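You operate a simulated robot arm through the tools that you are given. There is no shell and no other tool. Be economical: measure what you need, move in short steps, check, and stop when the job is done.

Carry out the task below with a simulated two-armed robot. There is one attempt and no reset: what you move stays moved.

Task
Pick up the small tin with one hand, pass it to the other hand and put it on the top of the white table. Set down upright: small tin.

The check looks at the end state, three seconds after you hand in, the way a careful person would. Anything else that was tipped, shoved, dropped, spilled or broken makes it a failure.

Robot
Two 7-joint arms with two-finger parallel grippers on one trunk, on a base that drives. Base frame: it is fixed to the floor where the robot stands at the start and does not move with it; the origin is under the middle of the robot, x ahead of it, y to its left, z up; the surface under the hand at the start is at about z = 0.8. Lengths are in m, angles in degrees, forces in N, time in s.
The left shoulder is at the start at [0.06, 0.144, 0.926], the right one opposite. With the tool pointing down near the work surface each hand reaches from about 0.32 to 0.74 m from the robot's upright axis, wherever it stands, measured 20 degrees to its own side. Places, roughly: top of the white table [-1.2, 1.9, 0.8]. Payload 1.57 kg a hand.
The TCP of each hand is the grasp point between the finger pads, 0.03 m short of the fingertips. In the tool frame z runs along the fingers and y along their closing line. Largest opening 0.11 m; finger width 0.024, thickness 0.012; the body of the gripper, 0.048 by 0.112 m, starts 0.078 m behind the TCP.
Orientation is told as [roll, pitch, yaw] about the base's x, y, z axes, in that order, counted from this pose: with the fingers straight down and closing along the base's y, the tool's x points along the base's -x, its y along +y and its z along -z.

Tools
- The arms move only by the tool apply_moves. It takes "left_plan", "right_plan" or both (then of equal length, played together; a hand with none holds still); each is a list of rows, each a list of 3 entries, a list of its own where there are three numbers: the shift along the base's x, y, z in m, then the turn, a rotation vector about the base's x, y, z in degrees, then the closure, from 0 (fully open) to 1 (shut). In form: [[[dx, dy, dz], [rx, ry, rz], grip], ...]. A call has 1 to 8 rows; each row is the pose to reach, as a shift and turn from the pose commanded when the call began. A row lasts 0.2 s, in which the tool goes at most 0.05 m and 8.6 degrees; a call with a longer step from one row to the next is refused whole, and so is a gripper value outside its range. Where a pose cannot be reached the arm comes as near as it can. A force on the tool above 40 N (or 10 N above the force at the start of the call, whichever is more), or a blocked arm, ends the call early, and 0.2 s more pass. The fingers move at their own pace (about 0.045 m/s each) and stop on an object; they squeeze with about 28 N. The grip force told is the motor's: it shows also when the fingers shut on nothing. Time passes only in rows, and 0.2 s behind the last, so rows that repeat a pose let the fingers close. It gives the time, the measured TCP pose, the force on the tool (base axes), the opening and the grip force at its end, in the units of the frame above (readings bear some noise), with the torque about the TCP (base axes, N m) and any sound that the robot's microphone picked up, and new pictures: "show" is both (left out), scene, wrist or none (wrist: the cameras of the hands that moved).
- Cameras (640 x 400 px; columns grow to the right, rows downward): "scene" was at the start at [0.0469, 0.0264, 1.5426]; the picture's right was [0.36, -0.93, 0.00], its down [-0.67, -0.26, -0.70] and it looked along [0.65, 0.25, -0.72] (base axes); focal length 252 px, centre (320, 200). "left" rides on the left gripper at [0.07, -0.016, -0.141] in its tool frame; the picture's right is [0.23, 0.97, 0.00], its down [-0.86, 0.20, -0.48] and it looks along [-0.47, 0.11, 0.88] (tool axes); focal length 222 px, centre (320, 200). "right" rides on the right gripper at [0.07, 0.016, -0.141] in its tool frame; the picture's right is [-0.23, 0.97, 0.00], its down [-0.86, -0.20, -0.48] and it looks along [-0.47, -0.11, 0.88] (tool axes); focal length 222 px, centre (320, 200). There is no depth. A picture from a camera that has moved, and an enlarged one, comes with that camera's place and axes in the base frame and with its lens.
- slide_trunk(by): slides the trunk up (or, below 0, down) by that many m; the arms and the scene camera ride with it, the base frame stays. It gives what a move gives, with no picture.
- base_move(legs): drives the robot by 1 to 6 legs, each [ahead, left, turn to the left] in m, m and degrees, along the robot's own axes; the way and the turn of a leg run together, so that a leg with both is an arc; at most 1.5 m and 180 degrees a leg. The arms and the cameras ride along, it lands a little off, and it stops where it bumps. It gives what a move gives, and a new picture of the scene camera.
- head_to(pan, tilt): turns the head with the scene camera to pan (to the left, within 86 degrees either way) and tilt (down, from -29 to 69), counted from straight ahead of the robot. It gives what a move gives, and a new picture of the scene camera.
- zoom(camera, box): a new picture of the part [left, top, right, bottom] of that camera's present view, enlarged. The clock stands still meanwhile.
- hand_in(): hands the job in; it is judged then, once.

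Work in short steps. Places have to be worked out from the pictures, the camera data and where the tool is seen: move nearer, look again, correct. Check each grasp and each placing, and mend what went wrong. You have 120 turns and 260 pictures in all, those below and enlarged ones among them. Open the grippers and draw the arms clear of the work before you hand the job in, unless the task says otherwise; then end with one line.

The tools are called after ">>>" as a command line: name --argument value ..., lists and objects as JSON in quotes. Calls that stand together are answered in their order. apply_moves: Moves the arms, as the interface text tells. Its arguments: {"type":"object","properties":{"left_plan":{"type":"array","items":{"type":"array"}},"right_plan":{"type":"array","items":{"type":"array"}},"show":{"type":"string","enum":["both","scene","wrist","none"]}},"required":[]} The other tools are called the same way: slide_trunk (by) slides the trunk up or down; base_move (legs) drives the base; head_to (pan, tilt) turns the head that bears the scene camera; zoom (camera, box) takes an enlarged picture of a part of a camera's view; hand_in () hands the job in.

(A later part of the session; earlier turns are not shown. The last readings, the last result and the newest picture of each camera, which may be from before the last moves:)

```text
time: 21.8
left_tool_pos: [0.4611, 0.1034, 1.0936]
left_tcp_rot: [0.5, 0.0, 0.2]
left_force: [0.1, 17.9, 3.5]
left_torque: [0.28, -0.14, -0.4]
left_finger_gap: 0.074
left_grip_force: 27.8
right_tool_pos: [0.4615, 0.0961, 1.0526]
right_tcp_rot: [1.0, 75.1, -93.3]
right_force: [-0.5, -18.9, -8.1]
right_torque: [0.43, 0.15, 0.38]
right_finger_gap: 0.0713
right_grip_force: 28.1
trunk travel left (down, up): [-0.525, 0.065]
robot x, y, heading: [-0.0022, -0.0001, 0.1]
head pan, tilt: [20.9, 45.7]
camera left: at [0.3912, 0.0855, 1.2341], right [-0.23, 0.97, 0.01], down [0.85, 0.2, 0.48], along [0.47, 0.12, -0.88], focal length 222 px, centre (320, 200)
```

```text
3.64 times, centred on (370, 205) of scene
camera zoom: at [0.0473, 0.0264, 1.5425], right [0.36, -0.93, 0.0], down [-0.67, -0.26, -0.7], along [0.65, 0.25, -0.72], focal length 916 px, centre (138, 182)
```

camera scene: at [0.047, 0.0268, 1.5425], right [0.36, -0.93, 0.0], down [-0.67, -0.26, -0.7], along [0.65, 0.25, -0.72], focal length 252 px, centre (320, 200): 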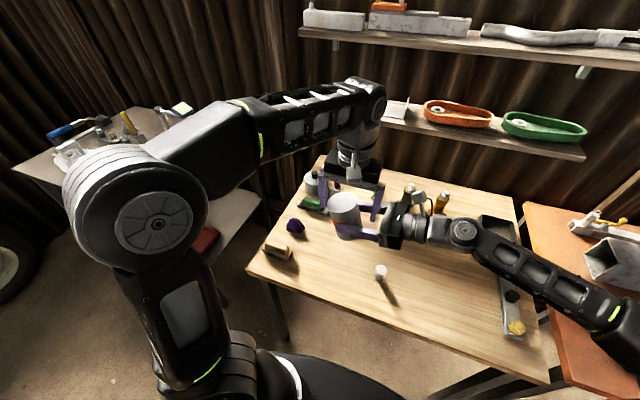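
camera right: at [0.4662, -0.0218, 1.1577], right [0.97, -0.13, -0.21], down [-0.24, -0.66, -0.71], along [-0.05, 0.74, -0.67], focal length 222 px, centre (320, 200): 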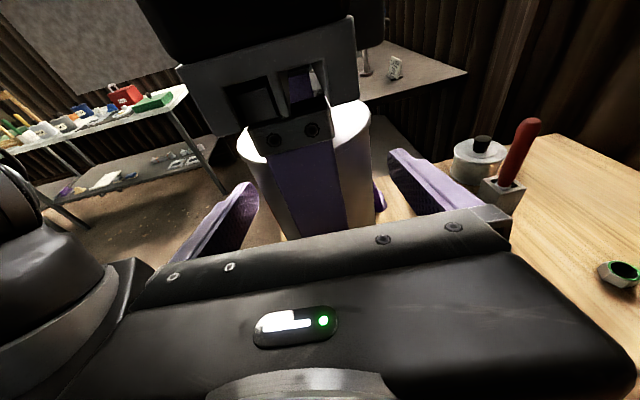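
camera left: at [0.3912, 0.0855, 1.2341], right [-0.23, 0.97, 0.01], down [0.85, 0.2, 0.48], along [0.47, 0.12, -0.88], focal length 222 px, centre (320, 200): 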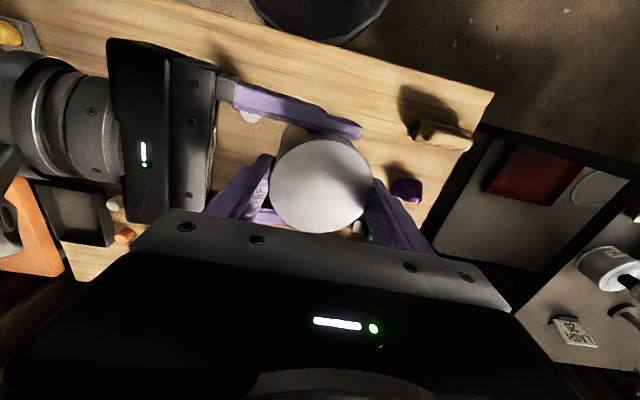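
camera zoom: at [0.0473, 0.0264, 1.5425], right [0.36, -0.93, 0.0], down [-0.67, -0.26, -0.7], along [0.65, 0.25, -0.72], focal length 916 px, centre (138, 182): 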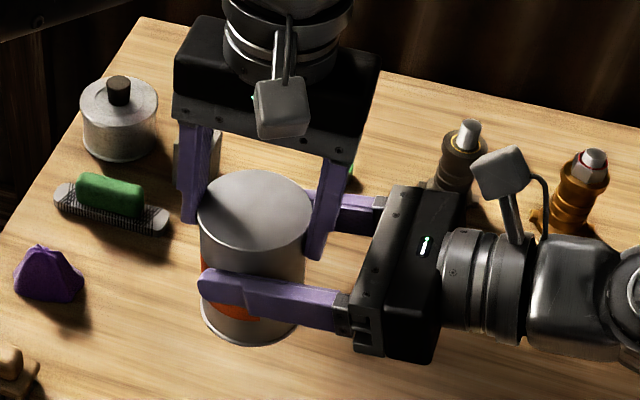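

A tiny residual tilt remains (left gap 0.074). I let the right hand open so the left's flat pads square the tin fully, then I will re-grip.

>>> apply_moves --right_plan '[[[0, 0, 0], [0, 0, 0], 0], [[0, 0, 0], [0, 0, 0], 0], [[0, 0, 0], [0, 0, 0], 0], [[0, 0, 0], [0, 0, 0], 0], [[0, 0, 0], [0, 0, 0], 0]]' --show "wrist"

>>> zoom --camera "scene" --box '[290, 150, 450, 260]'

```text
time: 23.0
left_tool_pos: [0.4616, 0.1027, 1.0928]
left_tcp_rot: [0.3, 0.0, 0.1]
left_force: [0.3, 0.0, 0.1]
left_torque: [0.01, 0.02, -0.02]
left_finger_gap: 0.0713
left_grip_force: 28.1
right_tool_pos: [0.4616, 0.0953, 1.0535]
right_tcp_rot: [1.3, 75.2, -93.1]
right_force: [0.2, -0.3, 0.0]
right_torque: [0.02, 0.03, 0.04]
right_finger_gap: 0.11
right_grip_force: 0.0
trunk travel left (down, up): [-0.525, 0.065]
robot x, y, heading: [0.0004, -0.0016, -0.2]
head pan, tilt: [20.9, 45.7]
camera right: at [0.4673, -0.0231, 1.1567], right [0.97, -0.13, -0.21], down [-0.25, -0.67, -0.71], along [-0.05, 0.74, -0.68], focal length 222 px, centre (320, 200)
```

right: 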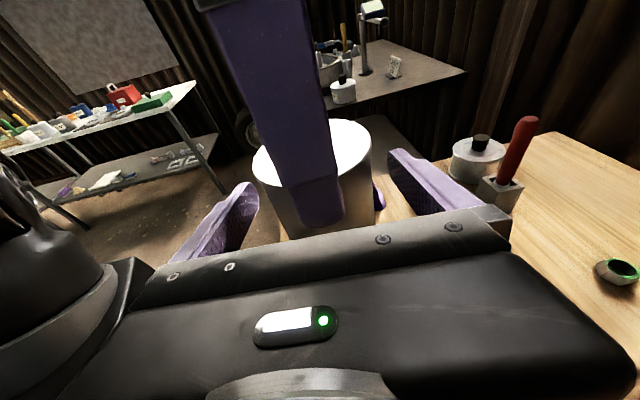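

```text
3.64 times, centred on (370, 205) of scene
camera zoom: at [0.0473, 0.0264, 1.5425], right [0.36, -0.93, 0.0], down [-0.67, -0.26, -0.7], along [0.65, 0.25, -0.72], focal length 916 px, centre (138, 182)
```

zoom: 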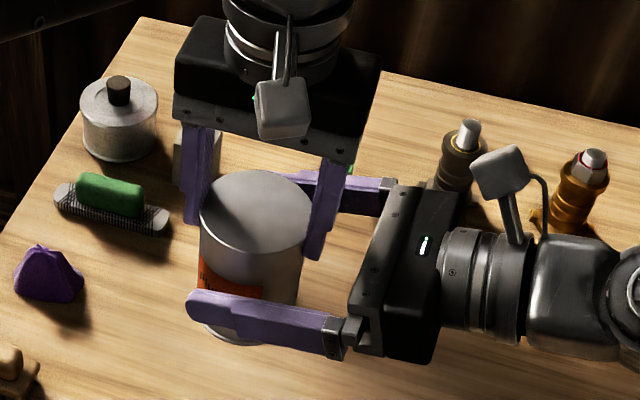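

The left hand holds the tin squarely (gap 0.071). I re-centre the right hand in y and close it again.

>>> apply_moves --right_plan '[[[0, 0.005, 0], [0, 0, 0], 0], [[0, 0.005, 0], [0, 0, 0], 1], [[0, 0.005, 0], [0, 0, 0], 1], [[0, 0.005, 0], [0, 0, 0], 1], [[0, 0.005, 0], [0, 0, 0], 1], [[0, 0.005, 0], [0, 0, 0], 1]]' --show "none"

>>> apply_moves --left_plan '[[[0, 0, 0], [0, 0, 0], 0], [[0, 0, 0], [0, 0, 0], 0], [[0, 0, 0], [0, 0, 0], 0], [[0, 0, 0], [0, 0, 0], 0], [[0, 0, 0], [0, 0, 0], 0]]' --show "wrist"

>>> zoom --camera "scene" --box '[290, 150, 450, 260]'

```text
time: 24.4
left_tool_pos: [0.4605, 0.1018, 1.0928]
left_tcp_rot: [0.4, 0.1, 0.1]
left_force: [-8.0, -1.6, 0.1]
left_torque: [-0.35, 0.06, -0.28]
left_finger_gap: 0.0712
left_grip_force: 27.7
right_tool_pos: [0.4624, 0.1002, 1.0532]
right_tcp_rot: [1.2, 75.2, -93.2]
right_force: [8.4, -0.1, 0.1]
right_torque: [0.3, 0.27, 0.29]
right_finger_gap: 0.0721
right_grip_force: 27.9
trunk travel left (down, up): [-0.525, 0.065]
robot x, y, heading: [-0.0016, -0.0022, 0.1]
head pan, tilt: [20.9, 45.7]
```

```text
time: 25.6
left_tool_pos: [0.4603, 0.103, 1.0931]
left_tcp_rot: [0.3, 0.0, 0.2]
left_force: [-0.1, -0.6, 0.7]
left_torque: [-0.01, 0.01, 0.02]
left_finger_gap: 0.1103
left_grip_force: 0.2
right_tool_pos: [0.4608, 0.1013, 1.053]
right_tcp_rot: [1.2, 75.2, -93.1]
right_force: [0.0, 0.1, -0.6]
right_torque: [-0.02, -0.01, -0.01]
right_finger_gap: 0.0724
right_grip_force: 27.4
trunk travel left (down, up): [-0.525, 0.065]
robot x, y, heading: [-0.0023, -0.003, 0.3]
head pan, tilt: [20.9, 45.7]
camera left: at [0.3912, 0.0851, 1.2339], right [-0.23, 0.97, 0.01], down [0.85, 0.2, 0.48], along [0.47, 0.12, -0.88], focal length 222 px, centre (320, 200)
```

left: 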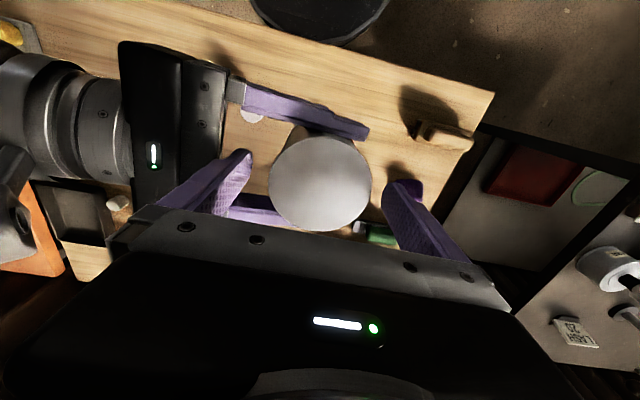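

```text
3.64 times, centred on (370, 205) of scene
camera zoom: at [0.0473, 0.0264, 1.5425], right [0.36, -0.93, 0.0], down [-0.67, -0.26, -0.7], along [0.65, 0.25, -0.72], focal length 916 px, centre (138, 182)
```

zoom: 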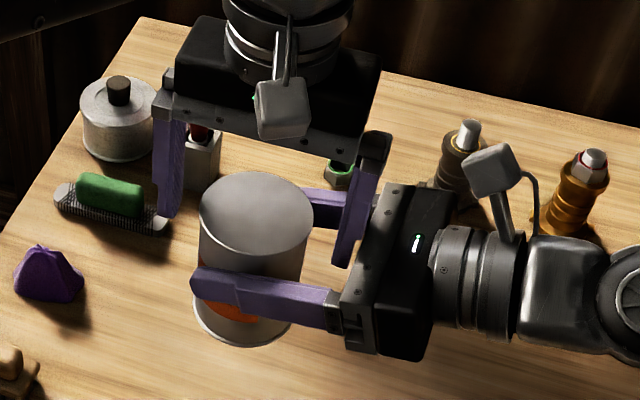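

The right hand holds the tin alone. I lower the right hand out from between the left fingers this time (straight down 0.09 m), with the left rising slightly.

>>> apply_moves --left_plan '[[[0, 0, 0.005], [0, 0, 0], 0], [[0, 0, 0.01], [0, 0, 0], 0], [[0, 0, 0.015], [0, 0, 0], 0], [[0, 0, 0.015], [0, 0, 0], 0], [[0, 0, 0.015], [0, 0, 0], 0]]' --right_plan '[[[0, 0, -0.015], [0, 0, 0], 1], [[0, 0, -0.035], [0, 0, 0], 1], [[0, 0, -0.06], [0, 0, 0], 1], [[0, 0, -0.08], [0, 0, 0], 1], [[0, 0, -0.09], [0, 0, 0], 1]]'

>>> zoom --camera "scene" --box '[290, 150, 450, 260]'

```text
time: 26.8
left_tool_pos: [0.4614, 0.1032, 1.1074]
left_tcp_rot: [0.5, 0.1, 0.1]
left_force: [-0.8, 0.4, -0.6]
left_torque: [-0.02, 0.0, 0.01]
left_finger_gap: 0.11
left_grip_force: 0.1
right_tool_pos: [0.4616, 0.1014, 0.9628]
right_tcp_rot: [1.3, 75.3, -93.1]
right_force: [-0.2, -0.4, -0.1]
right_torque: [-0.02, 0.01, -0.01]
right_finger_gap: 0.0722
right_grip_force: 28.1
trunk travel left (down, up): [-0.525, 0.065]
robot x, y, heading: [-0.0005, -0.002, -0.6]
head pan, tilt: [20.9, 45.7]
camera scene: at [0.0473, 0.0264, 1.5426], right [0.36, -0.93, 0.0], down [-0.67, -0.26, -0.7], along [0.65, 0.25, -0.72], focal length 252 px, centre (320, 200)
camera right: at [0.4671, -0.0178, 1.0662], right [0.97, -0.13, -0.21], down [-0.25, -0.66, -0.71], along [-0.05, 0.74, -0.68], focal length 222 px, centre (320, 200)
camera left: at [0.3907, 0.0854, 1.2489], right [-0.23, 0.97, 0.01], down [0.85, 0.2, 0.48], along [0.47, 0.12, -0.88], focal length 222 px, centre (320, 200)
```

scene: 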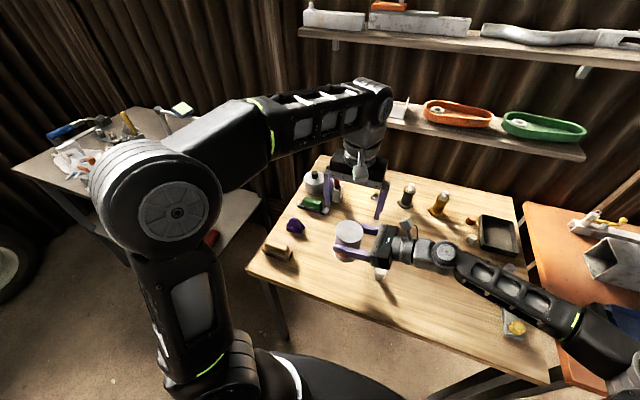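
right: 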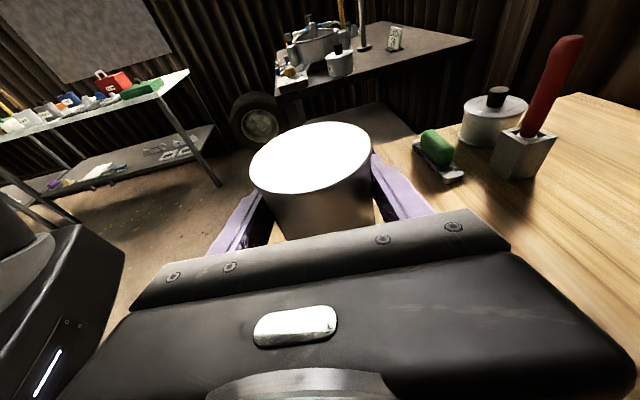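
left: 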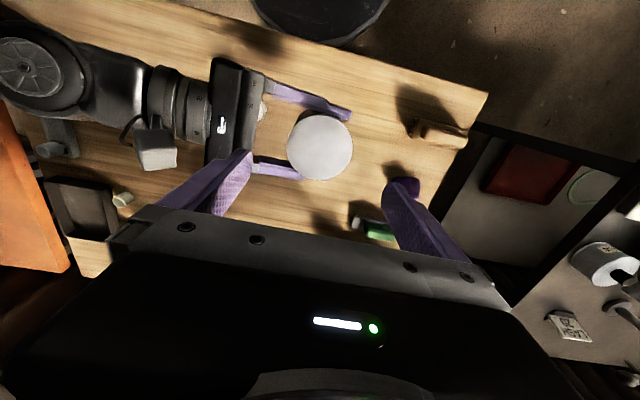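

```text
3.64 times, centred on (370, 205) of scene
camera zoom: at [0.0473, 0.0264, 1.5426], right [0.36, -0.93, 0.0], down [-0.67, -0.26, -0.7], along [0.65, 0.25, -0.72], focal length 916 px, centre (138, 182)
```

zoom: 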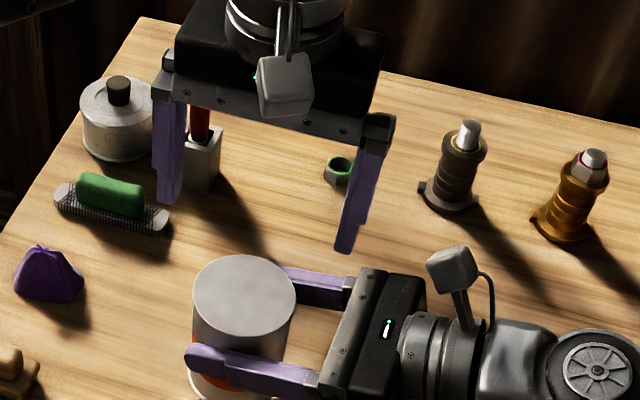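

The hands are apart and the tin is upright in the right hand. I move the left hand back to its side and raise the right hand again, then look around for the white table.

>>> apply_moves --left_plan '[[[0, 0.04, 0], [0, 0, 0], 0], [[-0.01, 0.08, 0], [0, 0, 0], 0], [[-0.03, 0.12, 0], [0, 0, 0], 0], [[-0.06, 0.15, 0], [0, 0, 0], 0], [[-0.1, 0.17, 0], [0, 0, 0], 0], [[-0.14, 0.19, 0], [0, 0, 0], 0], [[-0.16, 0.2, 0], [0, 0, 0], 0]]' --right_plan '[[[0, 0, 0], [0, 0, 0], 1], [[0, 0, 0], [0, 0, 0], 1], [[0, 0, 0.02], [0, 0, 0], 1], [[-0.02, -0.02, 0.05], [0, 0, 0], 1], [[-0.04, -0.04, 0.08], [0, 0, 0], 1], [[-0.06, -0.06, 0.11], [0, 0, 0], 1], [[-0.08, -0.08, 0.13], [0, 0, 0], 1]]' --show "scene"

>>> head_to --pan 86 --tilt 25

```text
time: 28.4
left_tool_pos: [0.2983, 0.3043, 1.1084]
left_tcp_rot: [0.5, 0.0, 0.1]
left_force: [0.0, 1.2, -0.2]
left_torque: [0.04, 0.0, 0.02]
left_finger_gap: 0.1099
left_grip_force: 0.0
right_tool_pos: [0.379, 0.0208, 1.0942]
right_tcp_rot: [1.5, 75.1, -92.8]
right_force: [-0.5, 0.2, -3.0]
right_torque: [-0.01, -0.02, -0.03]
right_finger_gap: 0.0719
right_grip_force: 27.8
trunk travel left (down, up): [-0.525, 0.065]
robot x, y, heading: [-0.0012, -0.0003, -0.2]
head pan, tilt: [20.9, 45.7]
camera scene: at [0.0462, 0.0268, 1.5425], right [0.36, -0.93, 0.0], down [-0.67, -0.26, -0.7], along [0.65, 0.25, -0.72], focal length 252 px, centre (320, 200)
```

scene: 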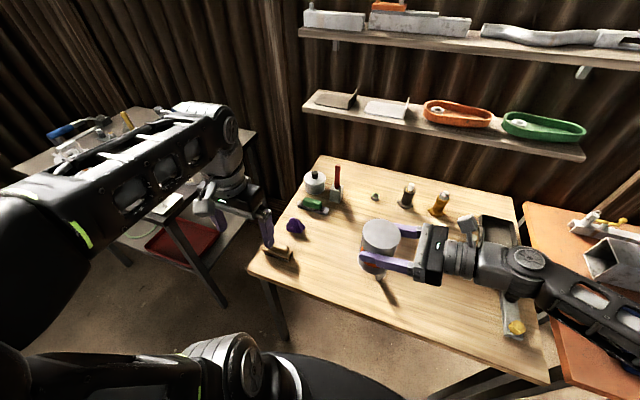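

```text
time: 29.7
left_tool_pos: [0.301, 0.3016, 1.1078]
left_tcp_rot: [0.4, -0.1, 0.1]
left_force: [-0.1, -0.3, 0.5]
left_torque: [0.01, 0.02, 0.02]
left_finger_gap: 0.11
left_grip_force: 0.1
right_tool_pos: [0.3801, 0.0199, 1.0938]
right_tcp_rot: [1.3, 75.3, -93.1]
right_force: [0.0, 0.7, -3.9]
right_torque: [-0.02, -0.01, 0.01]
right_finger_gap: 0.0719
right_grip_force: 28.4
trunk travel left (down, up): [-0.525, 0.065]
robot x, y, heading: [0.0007, -0.0015, 0.1]
head pan, tilt: [85.9, 25.0]
camera scene: at [-0.0217, 0.0894, 1.5741], right [1.0, -0.07, 0.0], down [-0.03, -0.42, -0.91], along [0.06, 0.9, -0.42], focal length 252 px, centre (320, 200)
```

scene: 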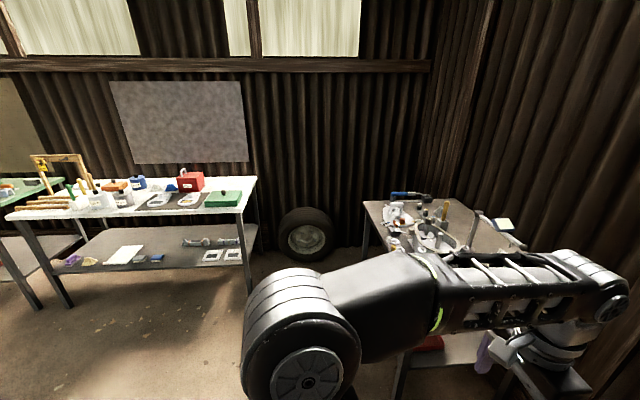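

The right hand carries the tin (about 3.9 N). The white table is at the left of this view and fairly crowded; I zoom to find free space.

>>> zoom --camera "scene" --box '[0, 140, 270, 310]'

```text
2.35 times, centred on (135, 225) of scene
camera zoom: at [-0.0217, 0.0894, 1.5741], right [1.0, -0.07, 0.0], down [-0.03, -0.42, -0.91], along [0.06, 0.9, -0.42], focal length 593 px, centre (755, 141)
```

zoom: 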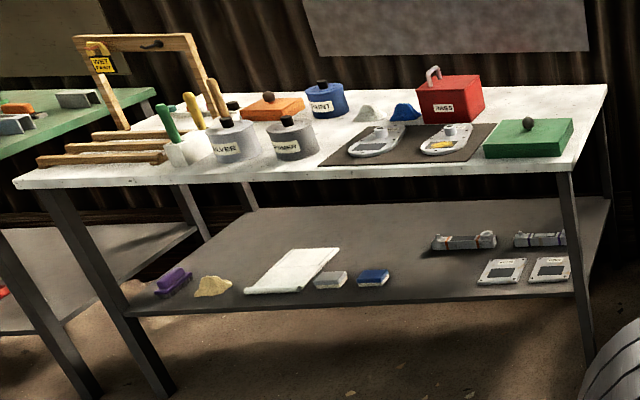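

The white top spans x from about -1.9 to -0.44 and y from 1.6 to 2.27; the free space is in the right rear and perhaps the front strip. I back off a little from the bench, turn left 90°, and look.

>>> base_move --legs '[[-0.2, 0, 0], [0, 0, 45], [0, 0, 45]]'

>>> head_to --pan 15 --tilt 30

```text
time: 35.5
left_tool_pos: [-0.5055, 0.2983, 1.1085]
left_tcp_rot: [0.4, 0.1, 90.4]
left_force: [-1.1, 0.6, 0.2]
left_torque: [0.01, 0.03, -0.01]
left_finger_gap: 0.1103
left_grip_force: 0.1
right_tool_pos: [-0.2242, 0.3795, 1.0945]
right_tcp_rot: [1.4, 75.3, -2.9]
right_force: [0.9, -0.4, -3.9]
right_torque: [0.0, -0.01, -0.01]
right_finger_gap: 0.0719
right_grip_force: 28.0
trunk travel left (down, up): [-0.525, 0.065]
robot x, y, heading: [-0.2018, 0.0001, 90.2]
head pan, tilt: [85.9, 25.0]
camera scene: at [-0.2916, -0.0265, 1.5741], right [0.07, 1.0, 0.0], down [0.42, -0.03, -0.91], along [-0.9, 0.06, -0.42], focal length 252 px, centre (320, 200)
```

scene: 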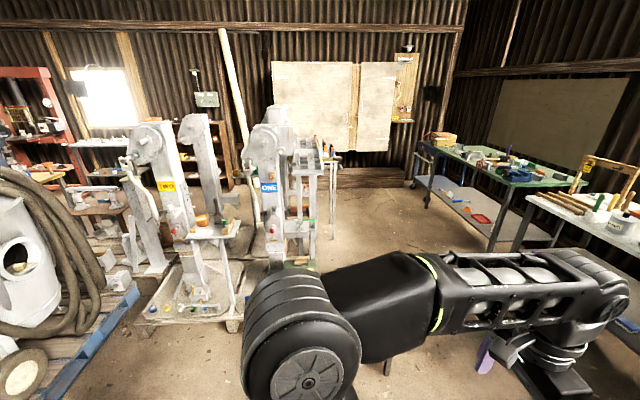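

```text
time: 36.9
left_tool_pos: [-0.5054, 0.2966, 1.1083]
left_tcp_rot: [0.4, 0.2, 90.4]
left_force: [-0.6, 0.7, -0.2]
left_torque: [0.0, -0.01, 0.01]
left_finger_gap: 0.1098
left_grip_force: 0.2
right_tool_pos: [-0.2243, 0.378, 1.0942]
right_tcp_rot: [1.3, 75.1, -2.8]
right_force: [-0.8, -0.4, -4.6]
right_torque: [-0.02, -0.02, 0.01]
right_finger_gap: 0.0721
right_grip_force: 27.8
trunk travel left (down, up): [-0.525, 0.065]
robot x, y, heading: [-0.2006, -0.0008, 90.5]
head pan, tilt: [15.0, 30.0]
camera scene: at [-0.2234, 0.0546, 1.5661], right [0.96, 0.26, 0.0], down [0.13, -0.48, -0.87], along [-0.23, 0.84, -0.5], focal length 252 px, centre (320, 200)
```

scene: 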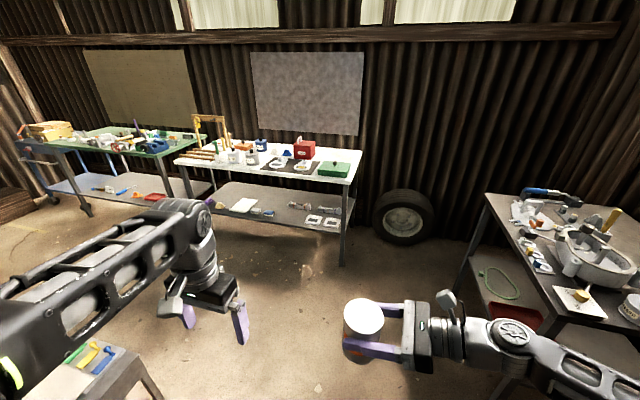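

The path to the white table is open. I zoom on its top to pick a free spot.

>>> zoom --camera "scene" --box '[170, 110, 380, 230]'

>>> base_move --legs '[[0, 0.35, 0], [0.5, 0, 0]]'

>>> zoom --camera "scene" --box '[170, 90, 400, 230]'

```text
3.05 times, centred on (275, 170) of scene
camera zoom: at [-0.2234, 0.0546, 1.5661], right [0.96, 0.26, 0.0], down [0.13, -0.48, -0.87], along [-0.23, 0.84, -0.5], focal length 768 px, centre (457, 291)
```

zoom: 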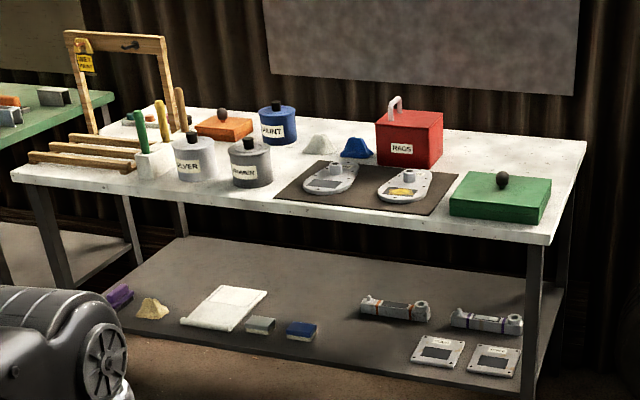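

```text
time: 41.7
left_tool_pos: [-0.853, 0.7913, 1.1083]
left_tcp_rot: [0.4, 0.0, 89.8]
left_force: [0.9, -0.2, 0.2]
left_torque: [0.01, 0.0, 0.0]
left_finger_gap: 0.1102
left_grip_force: 0.1
right_tool_pos: [-0.5696, 0.8689, 1.0936]
right_tcp_rot: [1.1, 75.2, -3.5]
right_force: [-1.0, 0.3, -4.0]
right_torque: [-0.01, 0.01, 0.01]
right_finger_gap: 0.072
right_grip_force: 27.6
trunk travel left (down, up): [-0.525, 0.065]
robot x, y, heading: [-0.5548, 0.4866, 89.5]
head pan, tilt: [15.0, 30.0]
camera scene: at [-0.5741, 0.5456, 1.5661], right [0.97, 0.25, 0.0], down [0.13, -0.48, -0.87], along [-0.22, 0.84, -0.5], focal length 252 px, centre (320, 200)
```

scene: 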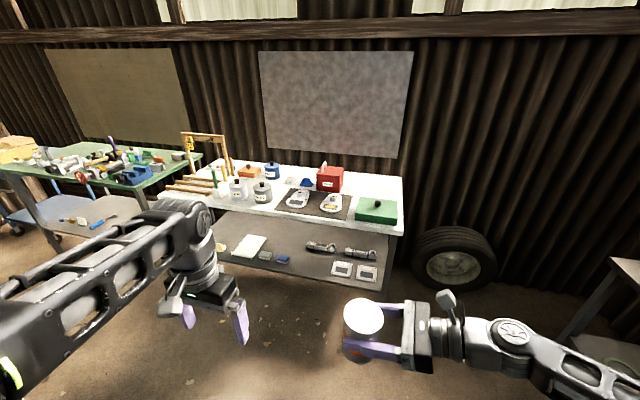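

```text
2.78 times, centred on (285, 160) of scene
camera zoom: at [-0.5741, 0.5456, 1.5661], right [0.97, 0.25, 0.0], down [0.13, -0.48, -0.87], along [-0.22, 0.84, -0.5], focal length 701 px, centre (417, 311)
```

zoom: 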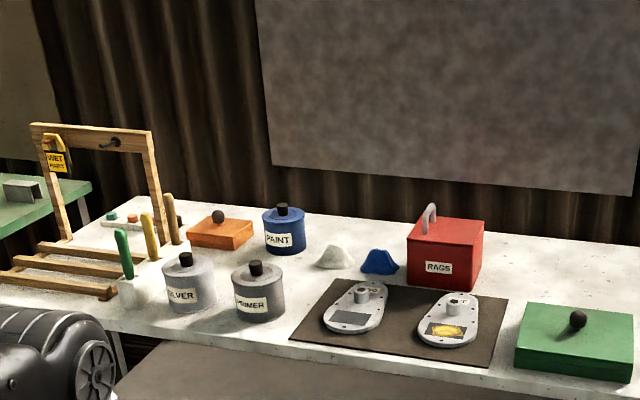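

The best free spot is the right rear, behind the green box and right of the red one, about (-0.58, 1.93). I drive toward (-0.68, 1.1) and look down at it.

>>> base_move --legs '[[0.6, 0.12, 0]]'

>>> head_to --pan 0 --tilt 40

```text
time: 45.1
left_tool_pos: [-0.9703, 1.3956, 1.1084]
left_tcp_rot: [0.4, 0.0, 89.7]
left_force: [0.2, 0.1, 0.1]
left_torque: [0.0, -0.01, 0.01]
left_finger_gap: 0.1099
left_grip_force: 0.0
right_tool_pos: [-0.6867, 1.4731, 1.0944]
right_tcp_rot: [1.2, 75.1, -3.5]
right_force: [-0.1, 0.7, -3.9]
right_torque: [0.03, 0.0, 0.04]
right_finger_gap: 0.0719
right_grip_force: 28.3
trunk travel left (down, up): [-0.525, 0.065]
robot x, y, heading: [-0.6684, 1.0921, 89.7]
head pan, tilt: [15.0, 30.0]
camera scene: at [-0.6902, 1.1493, 1.5661], right [0.97, 0.25, 0.0], down [0.13, -0.48, -0.87], along [-0.22, 0.84, -0.5], focal length 252 px, centre (320, 200)
```

scene: 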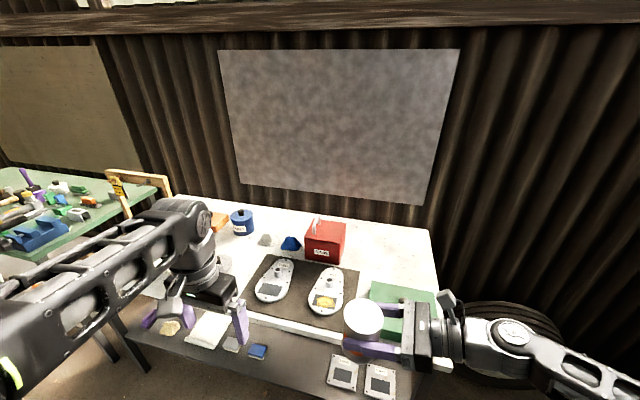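

```text
time: 45.9
left_tool_pos: [-0.9698, 1.3945, 1.1073]
left_tcp_rot: [0.4, 0.0, 89.8]
left_force: [0.8, -0.1, -0.2]
left_torque: [0.01, 0.01, -0.04]
left_finger_gap: 0.11
left_grip_force: 0.1
right_tool_pos: [-0.6863, 1.4728, 1.0946]
right_tcp_rot: [1.3, 75.0, -3.4]
right_force: [-0.5, -0.3, -4.7]
right_torque: [-0.01, -0.02, -0.01]
right_finger_gap: 0.0717
right_grip_force: 27.8
trunk travel left (down, up): [-0.525, 0.065]
robot x, y, heading: [-0.6694, 1.092, 89.6]
head pan, tilt: [0.0, 40.0]
camera scene: at [-0.6668, 1.1462, 1.5508], right [1.0, -0.01, 0.0], down [0.0, -0.64, -0.77], along [0.0, 0.77, -0.64], focal length 252 px, centre (320, 200)
```

scene: 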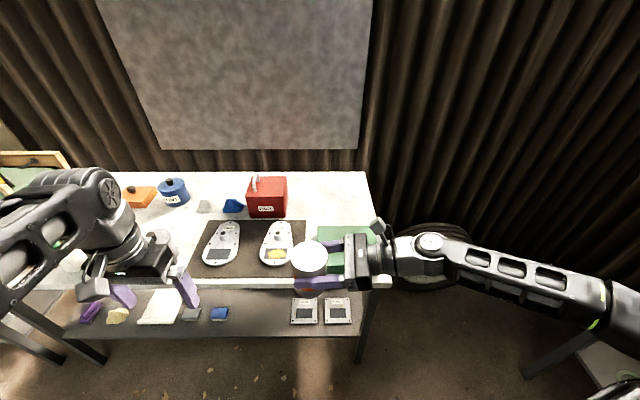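

The measured free zone is x -0.72…-0.44, y 1.83…2.27. I drive 0.15 m closer so that (-0.58, 1.95) is within the right hand's reach.

>>> base_move --legs '[[0.15, 0, 0]]'

```text
time: 47.3
left_tool_pos: [-0.9693, 1.5453, 1.1068]
left_tcp_rot: [0.5, 0.1, 89.7]
left_force: [-0.3, -0.7, 0.0]
left_torque: [-0.04, 0.0, 0.0]
left_finger_gap: 0.1102
left_grip_force: 0.1
right_tool_pos: [-0.6865, 1.6247, 1.0924]
right_tcp_rot: [1.0, 75.1, -3.6]
right_force: [-0.5, 0.8, -4.0]
right_torque: [-0.04, -0.02, 0.04]
right_finger_gap: 0.0717
right_grip_force: 28.1
trunk travel left (down, up): [-0.525, 0.065]
robot x, y, heading: [-0.6669, 1.2456, 89.7]
head pan, tilt: [0.0, 40.0]
camera scene: at [-0.6658, 1.2976, 1.5507], right [1.0, -0.01, 0.0], down [0.0, -0.64, -0.77], along [0.0, 0.77, -0.64], focal length 252 px, centre (320, 200)
```

scene: 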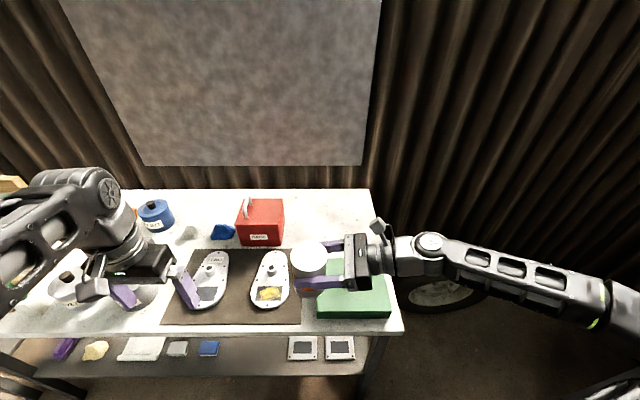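

I move the tin over the free spot at a safe height.

>>> apply_moves --right_plan '[[[0.02, 0.035, 0], [0, 0, 0], 1], [[0.04, 0.075, 0], [0, 0, 0], 1], [[0.06, 0.115, -0.005], [0, 0, 0], 1], [[0.08, 0.155, -0.01], [0, 0, 0], 1], [[0.095, 0.195, -0.02], [0, 0, 0], 1], [[0.105, 0.235, -0.03], [0, 0, 0], 1], [[0.106, 0.275, -0.04], [0, 0, 0], 1], [[0.106, 0.315, -0.05], [0, 0, 0], 1]]'

```text
time: 49.1
left_tool_pos: [-0.9679, 1.5439, 1.1073]
left_tcp_rot: [0.5, 0.0, 89.7]
left_force: [0.4, -1.0, 0.2]
left_torque: [0.02, 0.01, 0.01]
left_finger_gap: 0.1103
left_grip_force: 0.1
right_tool_pos: [-0.5836, 1.8489, 1.0647]
right_tcp_rot: [1.1, 75.1, -3.7]
right_force: [-0.6, -0.5, -3.8]
right_torque: [0.02, -0.02, 0.01]
right_finger_gap: 0.0717
right_grip_force: 28.0
right hand out of reach, approached as far as the arm can: row 6, 7, 8
trunk travel left (down, up): [-0.525, 0.065]
robot x, y, heading: [-0.6669, 1.2433, 89.6]
head pan, tilt: [0.0, 40.0]
camera scene: at [-0.6656, 1.2962, 1.5508], right [1.0, -0.01, 0.0], down [0.0, -0.64, -0.77], along [0.0, 0.77, -0.64], focal length 252 px, centre (320, 200)
camera right: at [-0.4654, 1.8544, 1.1679], right [0.14, 0.97, -0.21], down [0.66, -0.25, -0.7], along [-0.74, -0.05, -0.68], focal length 222 px, centre (320, 200)
```

scene: 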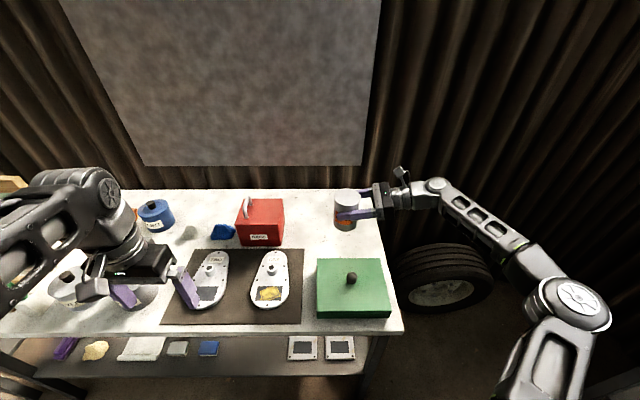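
right: 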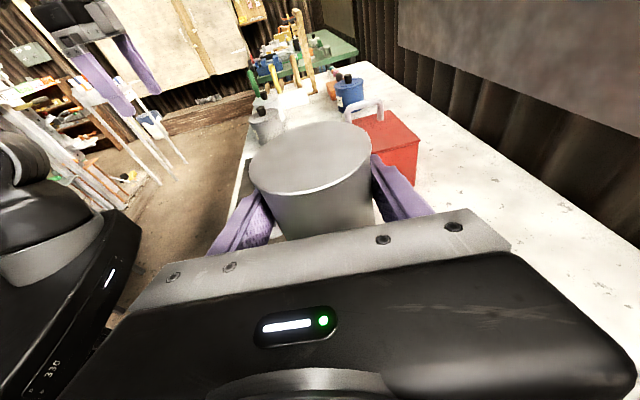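

The arm is at its limit with this wrist direction (y=1.85). I yaw the hand by -30° about the tin's vertical axis, which brings the wrist nearer the robot, then move on.

>>> apply_moves --right_plan '[[[0, 0, 0], [0, 0, -7.5], 1], [[0, 0, 0], [0, 0, -15], 1], [[0, 0, 0], [0, 0, -22.5], 1], [[0, 0.01, 0], [0, 0, -30], 1], [[0, 0.035, -0.01], [0, 0, -30], 1], [[0, 0.06, -0.02], [0, 0, -30], 1], [[0, 0.085, -0.035], [0, 0, -30], 1], [[0, 0.1, -0.05], [0, 0, -30], 1]]'

```text
time: 50.9
left_tool_pos: [-0.9687, 1.5448, 1.1067]
left_tcp_rot: [0.4, 0.0, 89.7]
left_force: [-0.3, 0.8, -0.2]
left_torque: [-0.01, -0.01, 0.03]
left_finger_gap: 0.1101
left_grip_force: 0.0
right_tool_pos: [-0.5854, 1.9463, 1.0172]
right_tcp_rot: [1.2, 75.0, -33.6]
right_force: [-1.4, 0.3, -3.4]
right_torque: [0.0, 0.01, -0.01]
right_finger_gap: 0.0719
right_grip_force: 28.7
trunk travel left (down, up): [-0.525, 0.065]
robot x, y, heading: [-0.6697, 1.2444, 89.8]
head pan, tilt: [0.0, 40.0]
camera scene: at [-0.6657, 1.2965, 1.5508], right [1.0, -0.01, 0.0], down [0.0, -0.64, -0.77], along [0.0, 0.77, -0.64], focal length 252 px, centre (320, 200)
camera right: at [-0.479, 1.8928, 1.121], right [0.6, 0.77, -0.21], down [0.45, -0.55, -0.7], along [-0.66, 0.33, -0.68], focal length 222 px, centre (320, 200)
```

scene: 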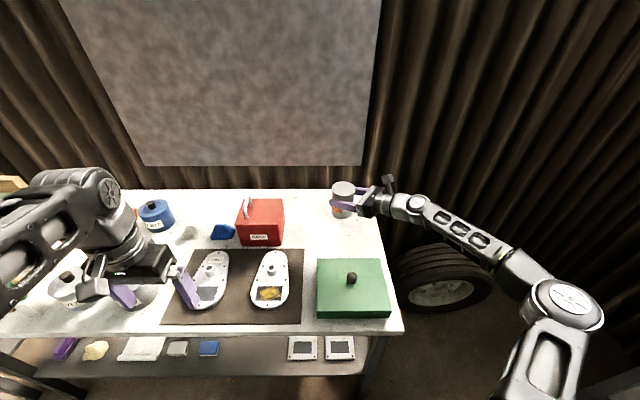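
right: 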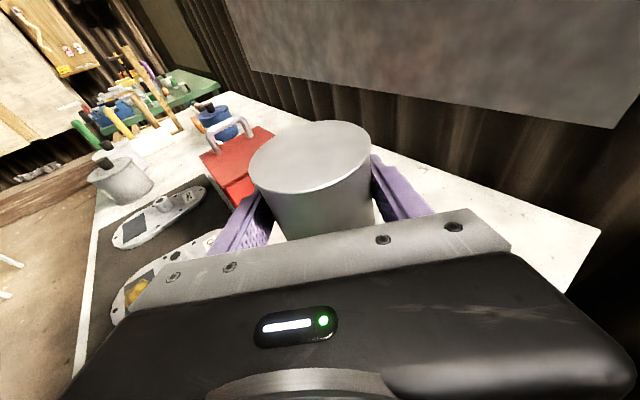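

Reached: the tin is above (-0.585, 1.946). I zoom to check that it hangs vertically.

>>> zoom --camera "scene" --box '[300, 160, 440, 250]'

>>> zoom --camera "right" --box '[200, 90, 440, 250]'

```text
4.44 times, centred on (370, 205) of scene
camera zoom: at [-0.6657, 1.2965, 1.5508], right [1.0, -0.01, 0.0], down [0.0, -0.64, -0.77], along [0.0, 0.77, -0.64], focal length 1120 px, centre (98, 178)
```

zoom: 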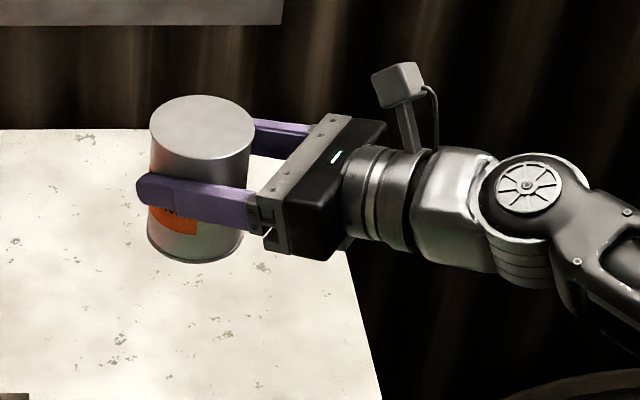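

```text
2.50 times, centred on (320, 170) of right
camera zoom: at [-0.479, 1.8928, 1.121], right [0.6, 0.77, -0.21], down [0.45, -0.55, -0.7], along [-0.66, 0.33, -0.68], focal length 555 px, centre (320, 275)
```

zoom: 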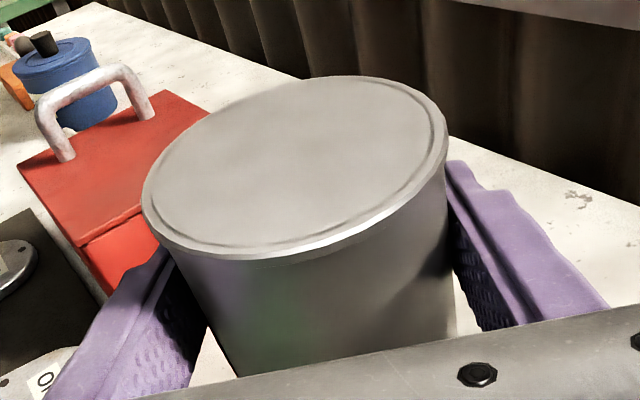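

The tin is vertical within a degree or so. I lower it most of the way, to a bottom height of about 2 cm.

>>> apply_moves --right_plan '[[[0, 0, -0.025], [0, 0, 0], 1], [[0, 0, -0.05], [0, 0, 0], 1], [[0, 0, -0.075], [0, 0, 0], 1], [[0, 0, -0.1], [0, 0, 0], 1], [[0, 0, -0.12], [0, 0, 0], 1], [[0, 0, -0.135], [0, 0, 0], 1], [[0, 0, -0.135], [0, 0, 0], 1]]'

>>> zoom --camera "scene" --box '[300, 170, 440, 260]'

```text
time: 52.5
left_tool_pos: [-0.9687, 1.5426, 1.1081]
left_tcp_rot: [0.5, -0.1, 89.8]
left_force: [-0.1, -0.3, -0.6]
left_torque: [0.0, -0.02, 0.0]
left_finger_gap: 0.1098
left_grip_force: 0.1
right_tool_pos: [-0.5887, 1.9475, 0.8848]
right_tcp_rot: [1.8, 75.3, -32.9]
right_force: [2.4, 3.7, 21.7]
right_torque: [-0.52, 0.42, 0.03]
right_finger_gap: 0.071
right_grip_force: 28.4
trunk travel left (down, up): [-0.525, 0.065]
robot x, y, heading: [-0.6655, 1.2374, 89.6]
head pan, tilt: [0.0, 40.0]
camera scene: at [-0.6656, 1.2935, 1.5512], right [1.0, -0.01, 0.0], down [0.0, -0.64, -0.77], along [0.0, 0.77, -0.64], focal length 252 px, centre (320, 200)
camera right: at [-0.4822, 1.8916, 0.9874], right [0.6, 0.77, -0.21], down [0.45, -0.55, -0.71], along [-0.66, 0.33, -0.67], focal length 222 px, centre (320, 200)
```

scene: 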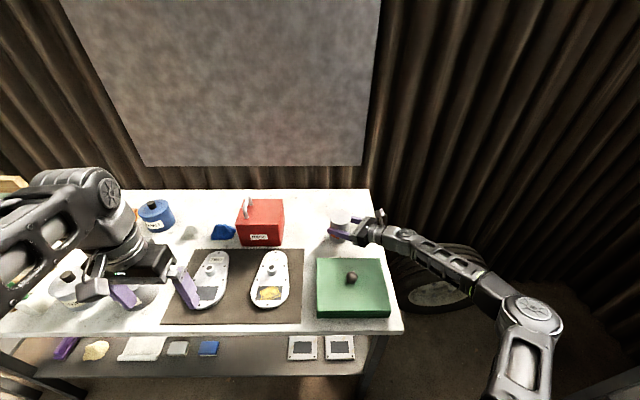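
right: 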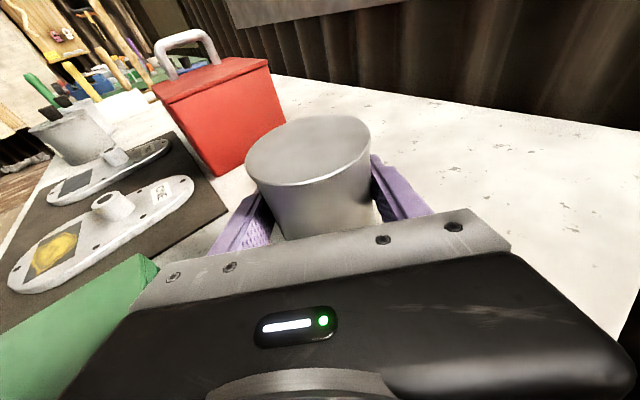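

```text
4.44 times, centred on (370, 215) of scene
camera zoom: at [-0.6656, 1.2935, 1.5512], right [1.0, -0.01, 0.0], down [0.0, -0.64, -0.77], along [0.0, 0.77, -0.64], focal length 1120 px, centre (98, 133)
```

zoom: 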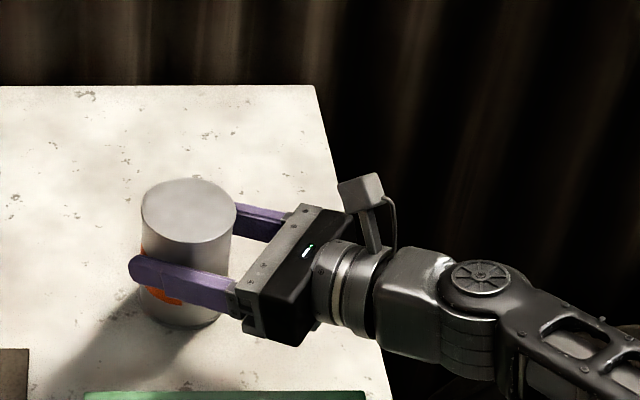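

The 22 N upward force with a contact point inside the tin's footprint shows it already stands on the table (top ≈ 0.82). I ease up 3 mm to relieve the pressure and look.

>>> apply_moves --right_plan '[[[0, 0, 0.002], [0, 0, 0], 1], [[0, 0, 0.003], [0, 0, 0], 1]]' --show "wrist"

>>> zoom --camera "scene" --box '[310, 190, 380, 250]'

```text
time: 53.1
left_tool_pos: [-0.9688, 1.5436, 1.1072]
left_tcp_rot: [0.4, 0.1, 89.8]
left_force: [0.4, -0.1, -0.3]
left_torque: [-0.01, 0.02, 0.0]
left_finger_gap: 0.1101
left_grip_force: 0.0
right_tool_pos: [-0.5888, 1.9473, 0.8846]
right_tcp_rot: [1.4, 75.1, -33.2]
right_force: [-3.2, 5.1, 11.9]
right_torque: [0.18, 0.69, -0.22]
right_finger_gap: 0.0714
right_grip_force: 27.7
trunk travel left (down, up): [-0.525, 0.065]
robot x, y, heading: [-0.6651, 1.2403, 89.5]
head pan, tilt: [0.0, 40.0]
camera right: at [-0.4825, 1.8921, 0.9877], right [0.6, 0.77, -0.21], down [0.45, -0.55, -0.71], along [-0.66, 0.33, -0.68], focal length 222 px, centre (320, 200)
```

right: 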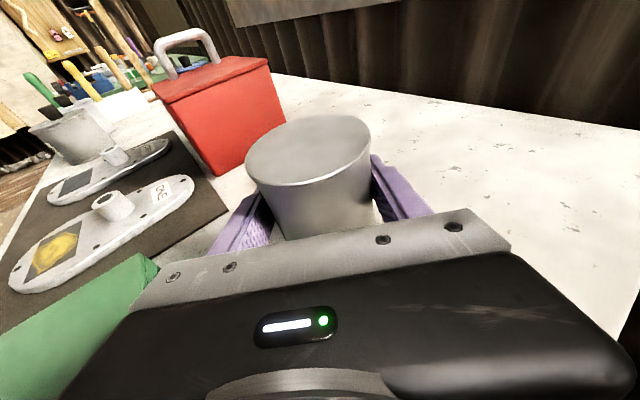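

```text
6.67 times, centred on (345, 220) of scene
camera zoom: at [-0.6662, 1.295, 1.5507], right [1.0, -0.01, 0.0], down [0.0, -0.64, -0.77], along [0.0, 0.77, -0.64], focal length 1680 px, centre (153, 67)
```

zoom: 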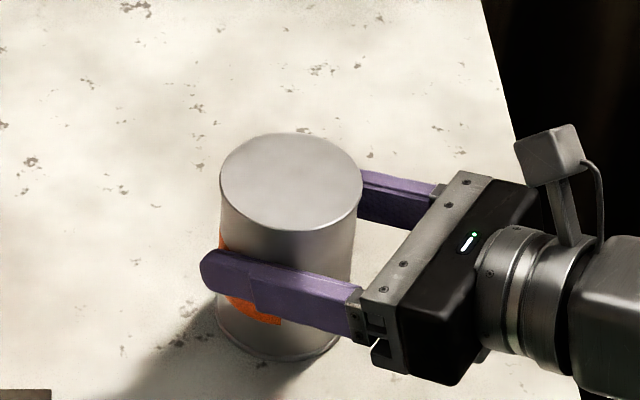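

The tin's left bottom edge carries the contact, with tilt about 1°, so it stands on the table. I ease another 3 mm and open the right fingers.

>>> apply_moves --right_plan '[[[0, 0, 0.003], [0, 0, 0], 1], [[0, 0, 0.003], [0, 0, 0], 0.6], [[0, 0, 0.003], [0, 0, 0], 0.3], [[0, 0, 0.003], [0, 0, 0], 0], [[0, 0, 0.003], [0, 0, 0], 0], [[0, 0, 0.003], [0, 0, 0], 0], [[0, 0, 0.003], [0, 0, 0], 0]]' --show "wrist"

>>> zoom --camera "scene" --box '[310, 190, 380, 250]'

```text
time: 54.7
left_tool_pos: [-0.9684, 1.5437, 1.1068]
left_tcp_rot: [0.4, -0.1, 89.8]
left_force: [0.1, -0.6, -0.1]
left_torque: [0.0, 0.02, -0.01]
left_finger_gap: 0.1101
left_grip_force: 0.1
right_tool_pos: [-0.5872, 1.9472, 0.8873]
right_tcp_rot: [1.3, 75.1, -33.3]
right_force: [-0.7, -0.4, -0.2]
right_torque: [0.01, -0.02, -0.04]
right_finger_gap: 0.1098
right_grip_force: 0.0
trunk travel left (down, up): [-0.525, 0.065]
robot x, y, heading: [-0.6676, 1.2415, 89.5]
head pan, tilt: [0.0, 40.0]
camera right: at [-0.4815, 1.8926, 0.9905], right [0.6, 0.77, -0.21], down [0.45, -0.55, -0.71], along [-0.66, 0.33, -0.68], focal length 222 px, centre (320, 200)
```

right: 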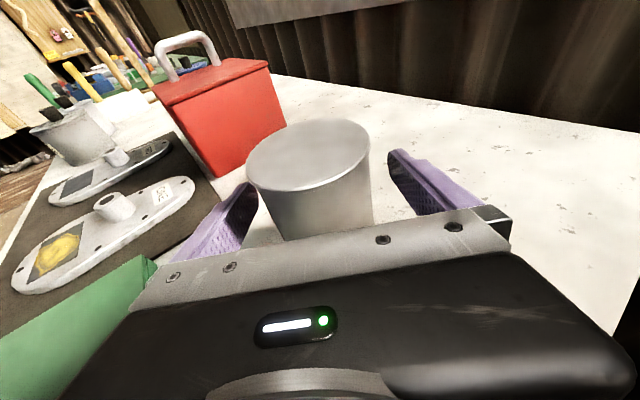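

```text
6.67 times, centred on (345, 220) of scene
camera zoom: at [-0.6658, 1.2957, 1.5508], right [1.0, -0.01, 0.0], down [0.0, -0.64, -0.77], along [0.0, 0.77, -0.64], focal length 1680 px, centre (153, 67)
```

zoom: 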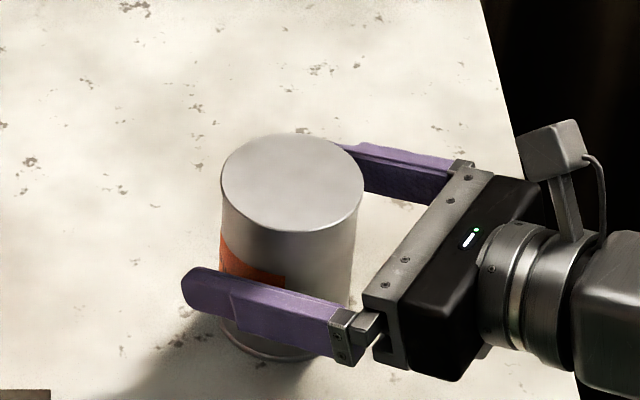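

The tin stands free and upright. I back the right hand out along its own axis in small steps.

>>> apply_moves --right_plan '[[[0.0168, -0.0096, 0.005], [0, 0, 0], 0], [[0.0336, -0.0192, 0.01], [0, 0, 0], 0], [[0.0504, -0.0288, 0.015], [0, 0, 0], 0], [[0.0672, -0.0384, 0.02], [0, 0, 0], 0], [[0.084, -0.048, 0.025], [0, 0, 0], 0], [[0.1, -0.057, 0.03], [0, 0, 0], 0]]'

>>> zoom --camera "scene" --box '[300, 180, 420, 330]'

```text
time: 56.1
left_tool_pos: [-0.9688, 1.5438, 1.1081]
left_tcp_rot: [0.5, 0.1, 89.8]
left_force: [0.2, 0.3, 0.6]
left_torque: [-0.01, 0.01, 0.05]
left_finger_gap: 0.1101
left_grip_force: 0.1
right_tool_pos: [-0.4872, 1.8898, 0.9185]
right_tcp_rot: [1.3, 75.2, -33.4]
right_force: [0.9, 0.1, 0.8]
right_torque: [-0.02, -0.05, -0.02]
right_finger_gap: 0.1101
right_grip_force: 0.0
trunk travel left (down, up): [-0.525, 0.065]
robot x, y, heading: [-0.6647, 1.2435, 89.7]
head pan, tilt: [0.0, 40.0]
camera scene: at [-0.6657, 1.2954, 1.5508], right [1.0, -0.01, 0.0], down [0.0, -0.64, -0.77], along [0.0, 0.77, -0.64], focal length 252 px, centre (320, 200)
camera right: at [-0.3803, 1.8353, 1.0214], right [0.6, 0.77, -0.21], down [0.45, -0.55, -0.71], along [-0.66, 0.33, -0.68], focal length 222 px, centre (320, 200)
```

scene: 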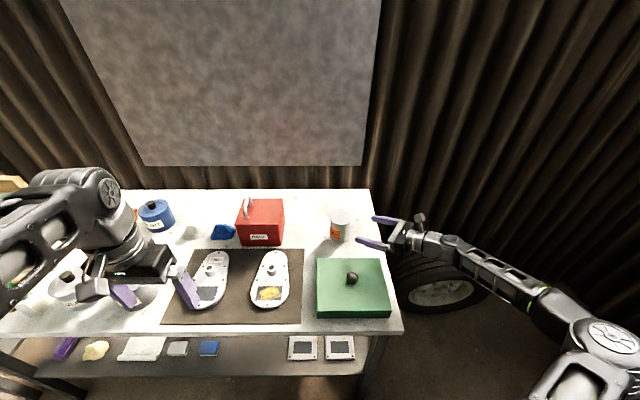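
right: 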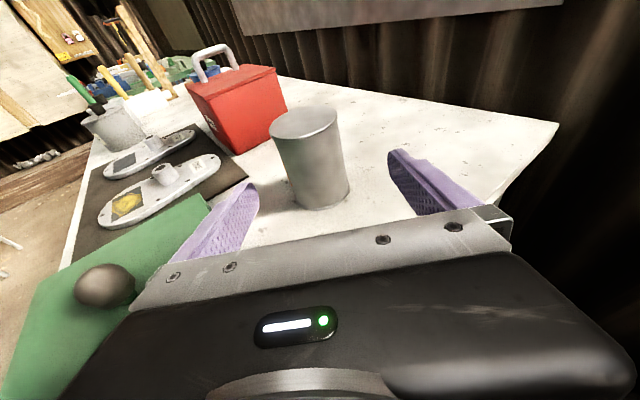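

```text
2.67 times, centred on (360, 255) of scene
camera zoom: at [-0.6657, 1.2954, 1.5508], right [1.0, -0.01, 0.0], down [0.0, -0.64, -0.77], along [0.0, 0.77, -0.64], focal length 672 px, centre (213, 53)
```

zoom: 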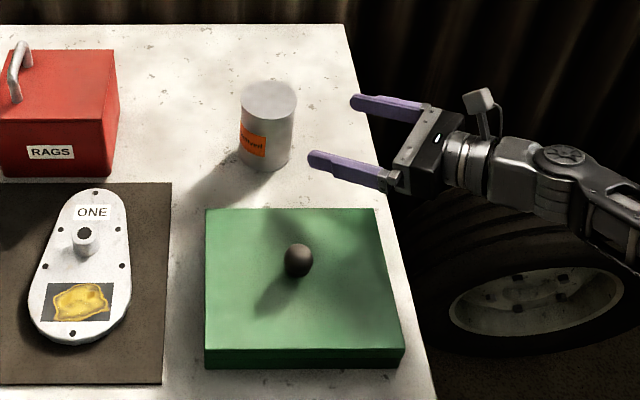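

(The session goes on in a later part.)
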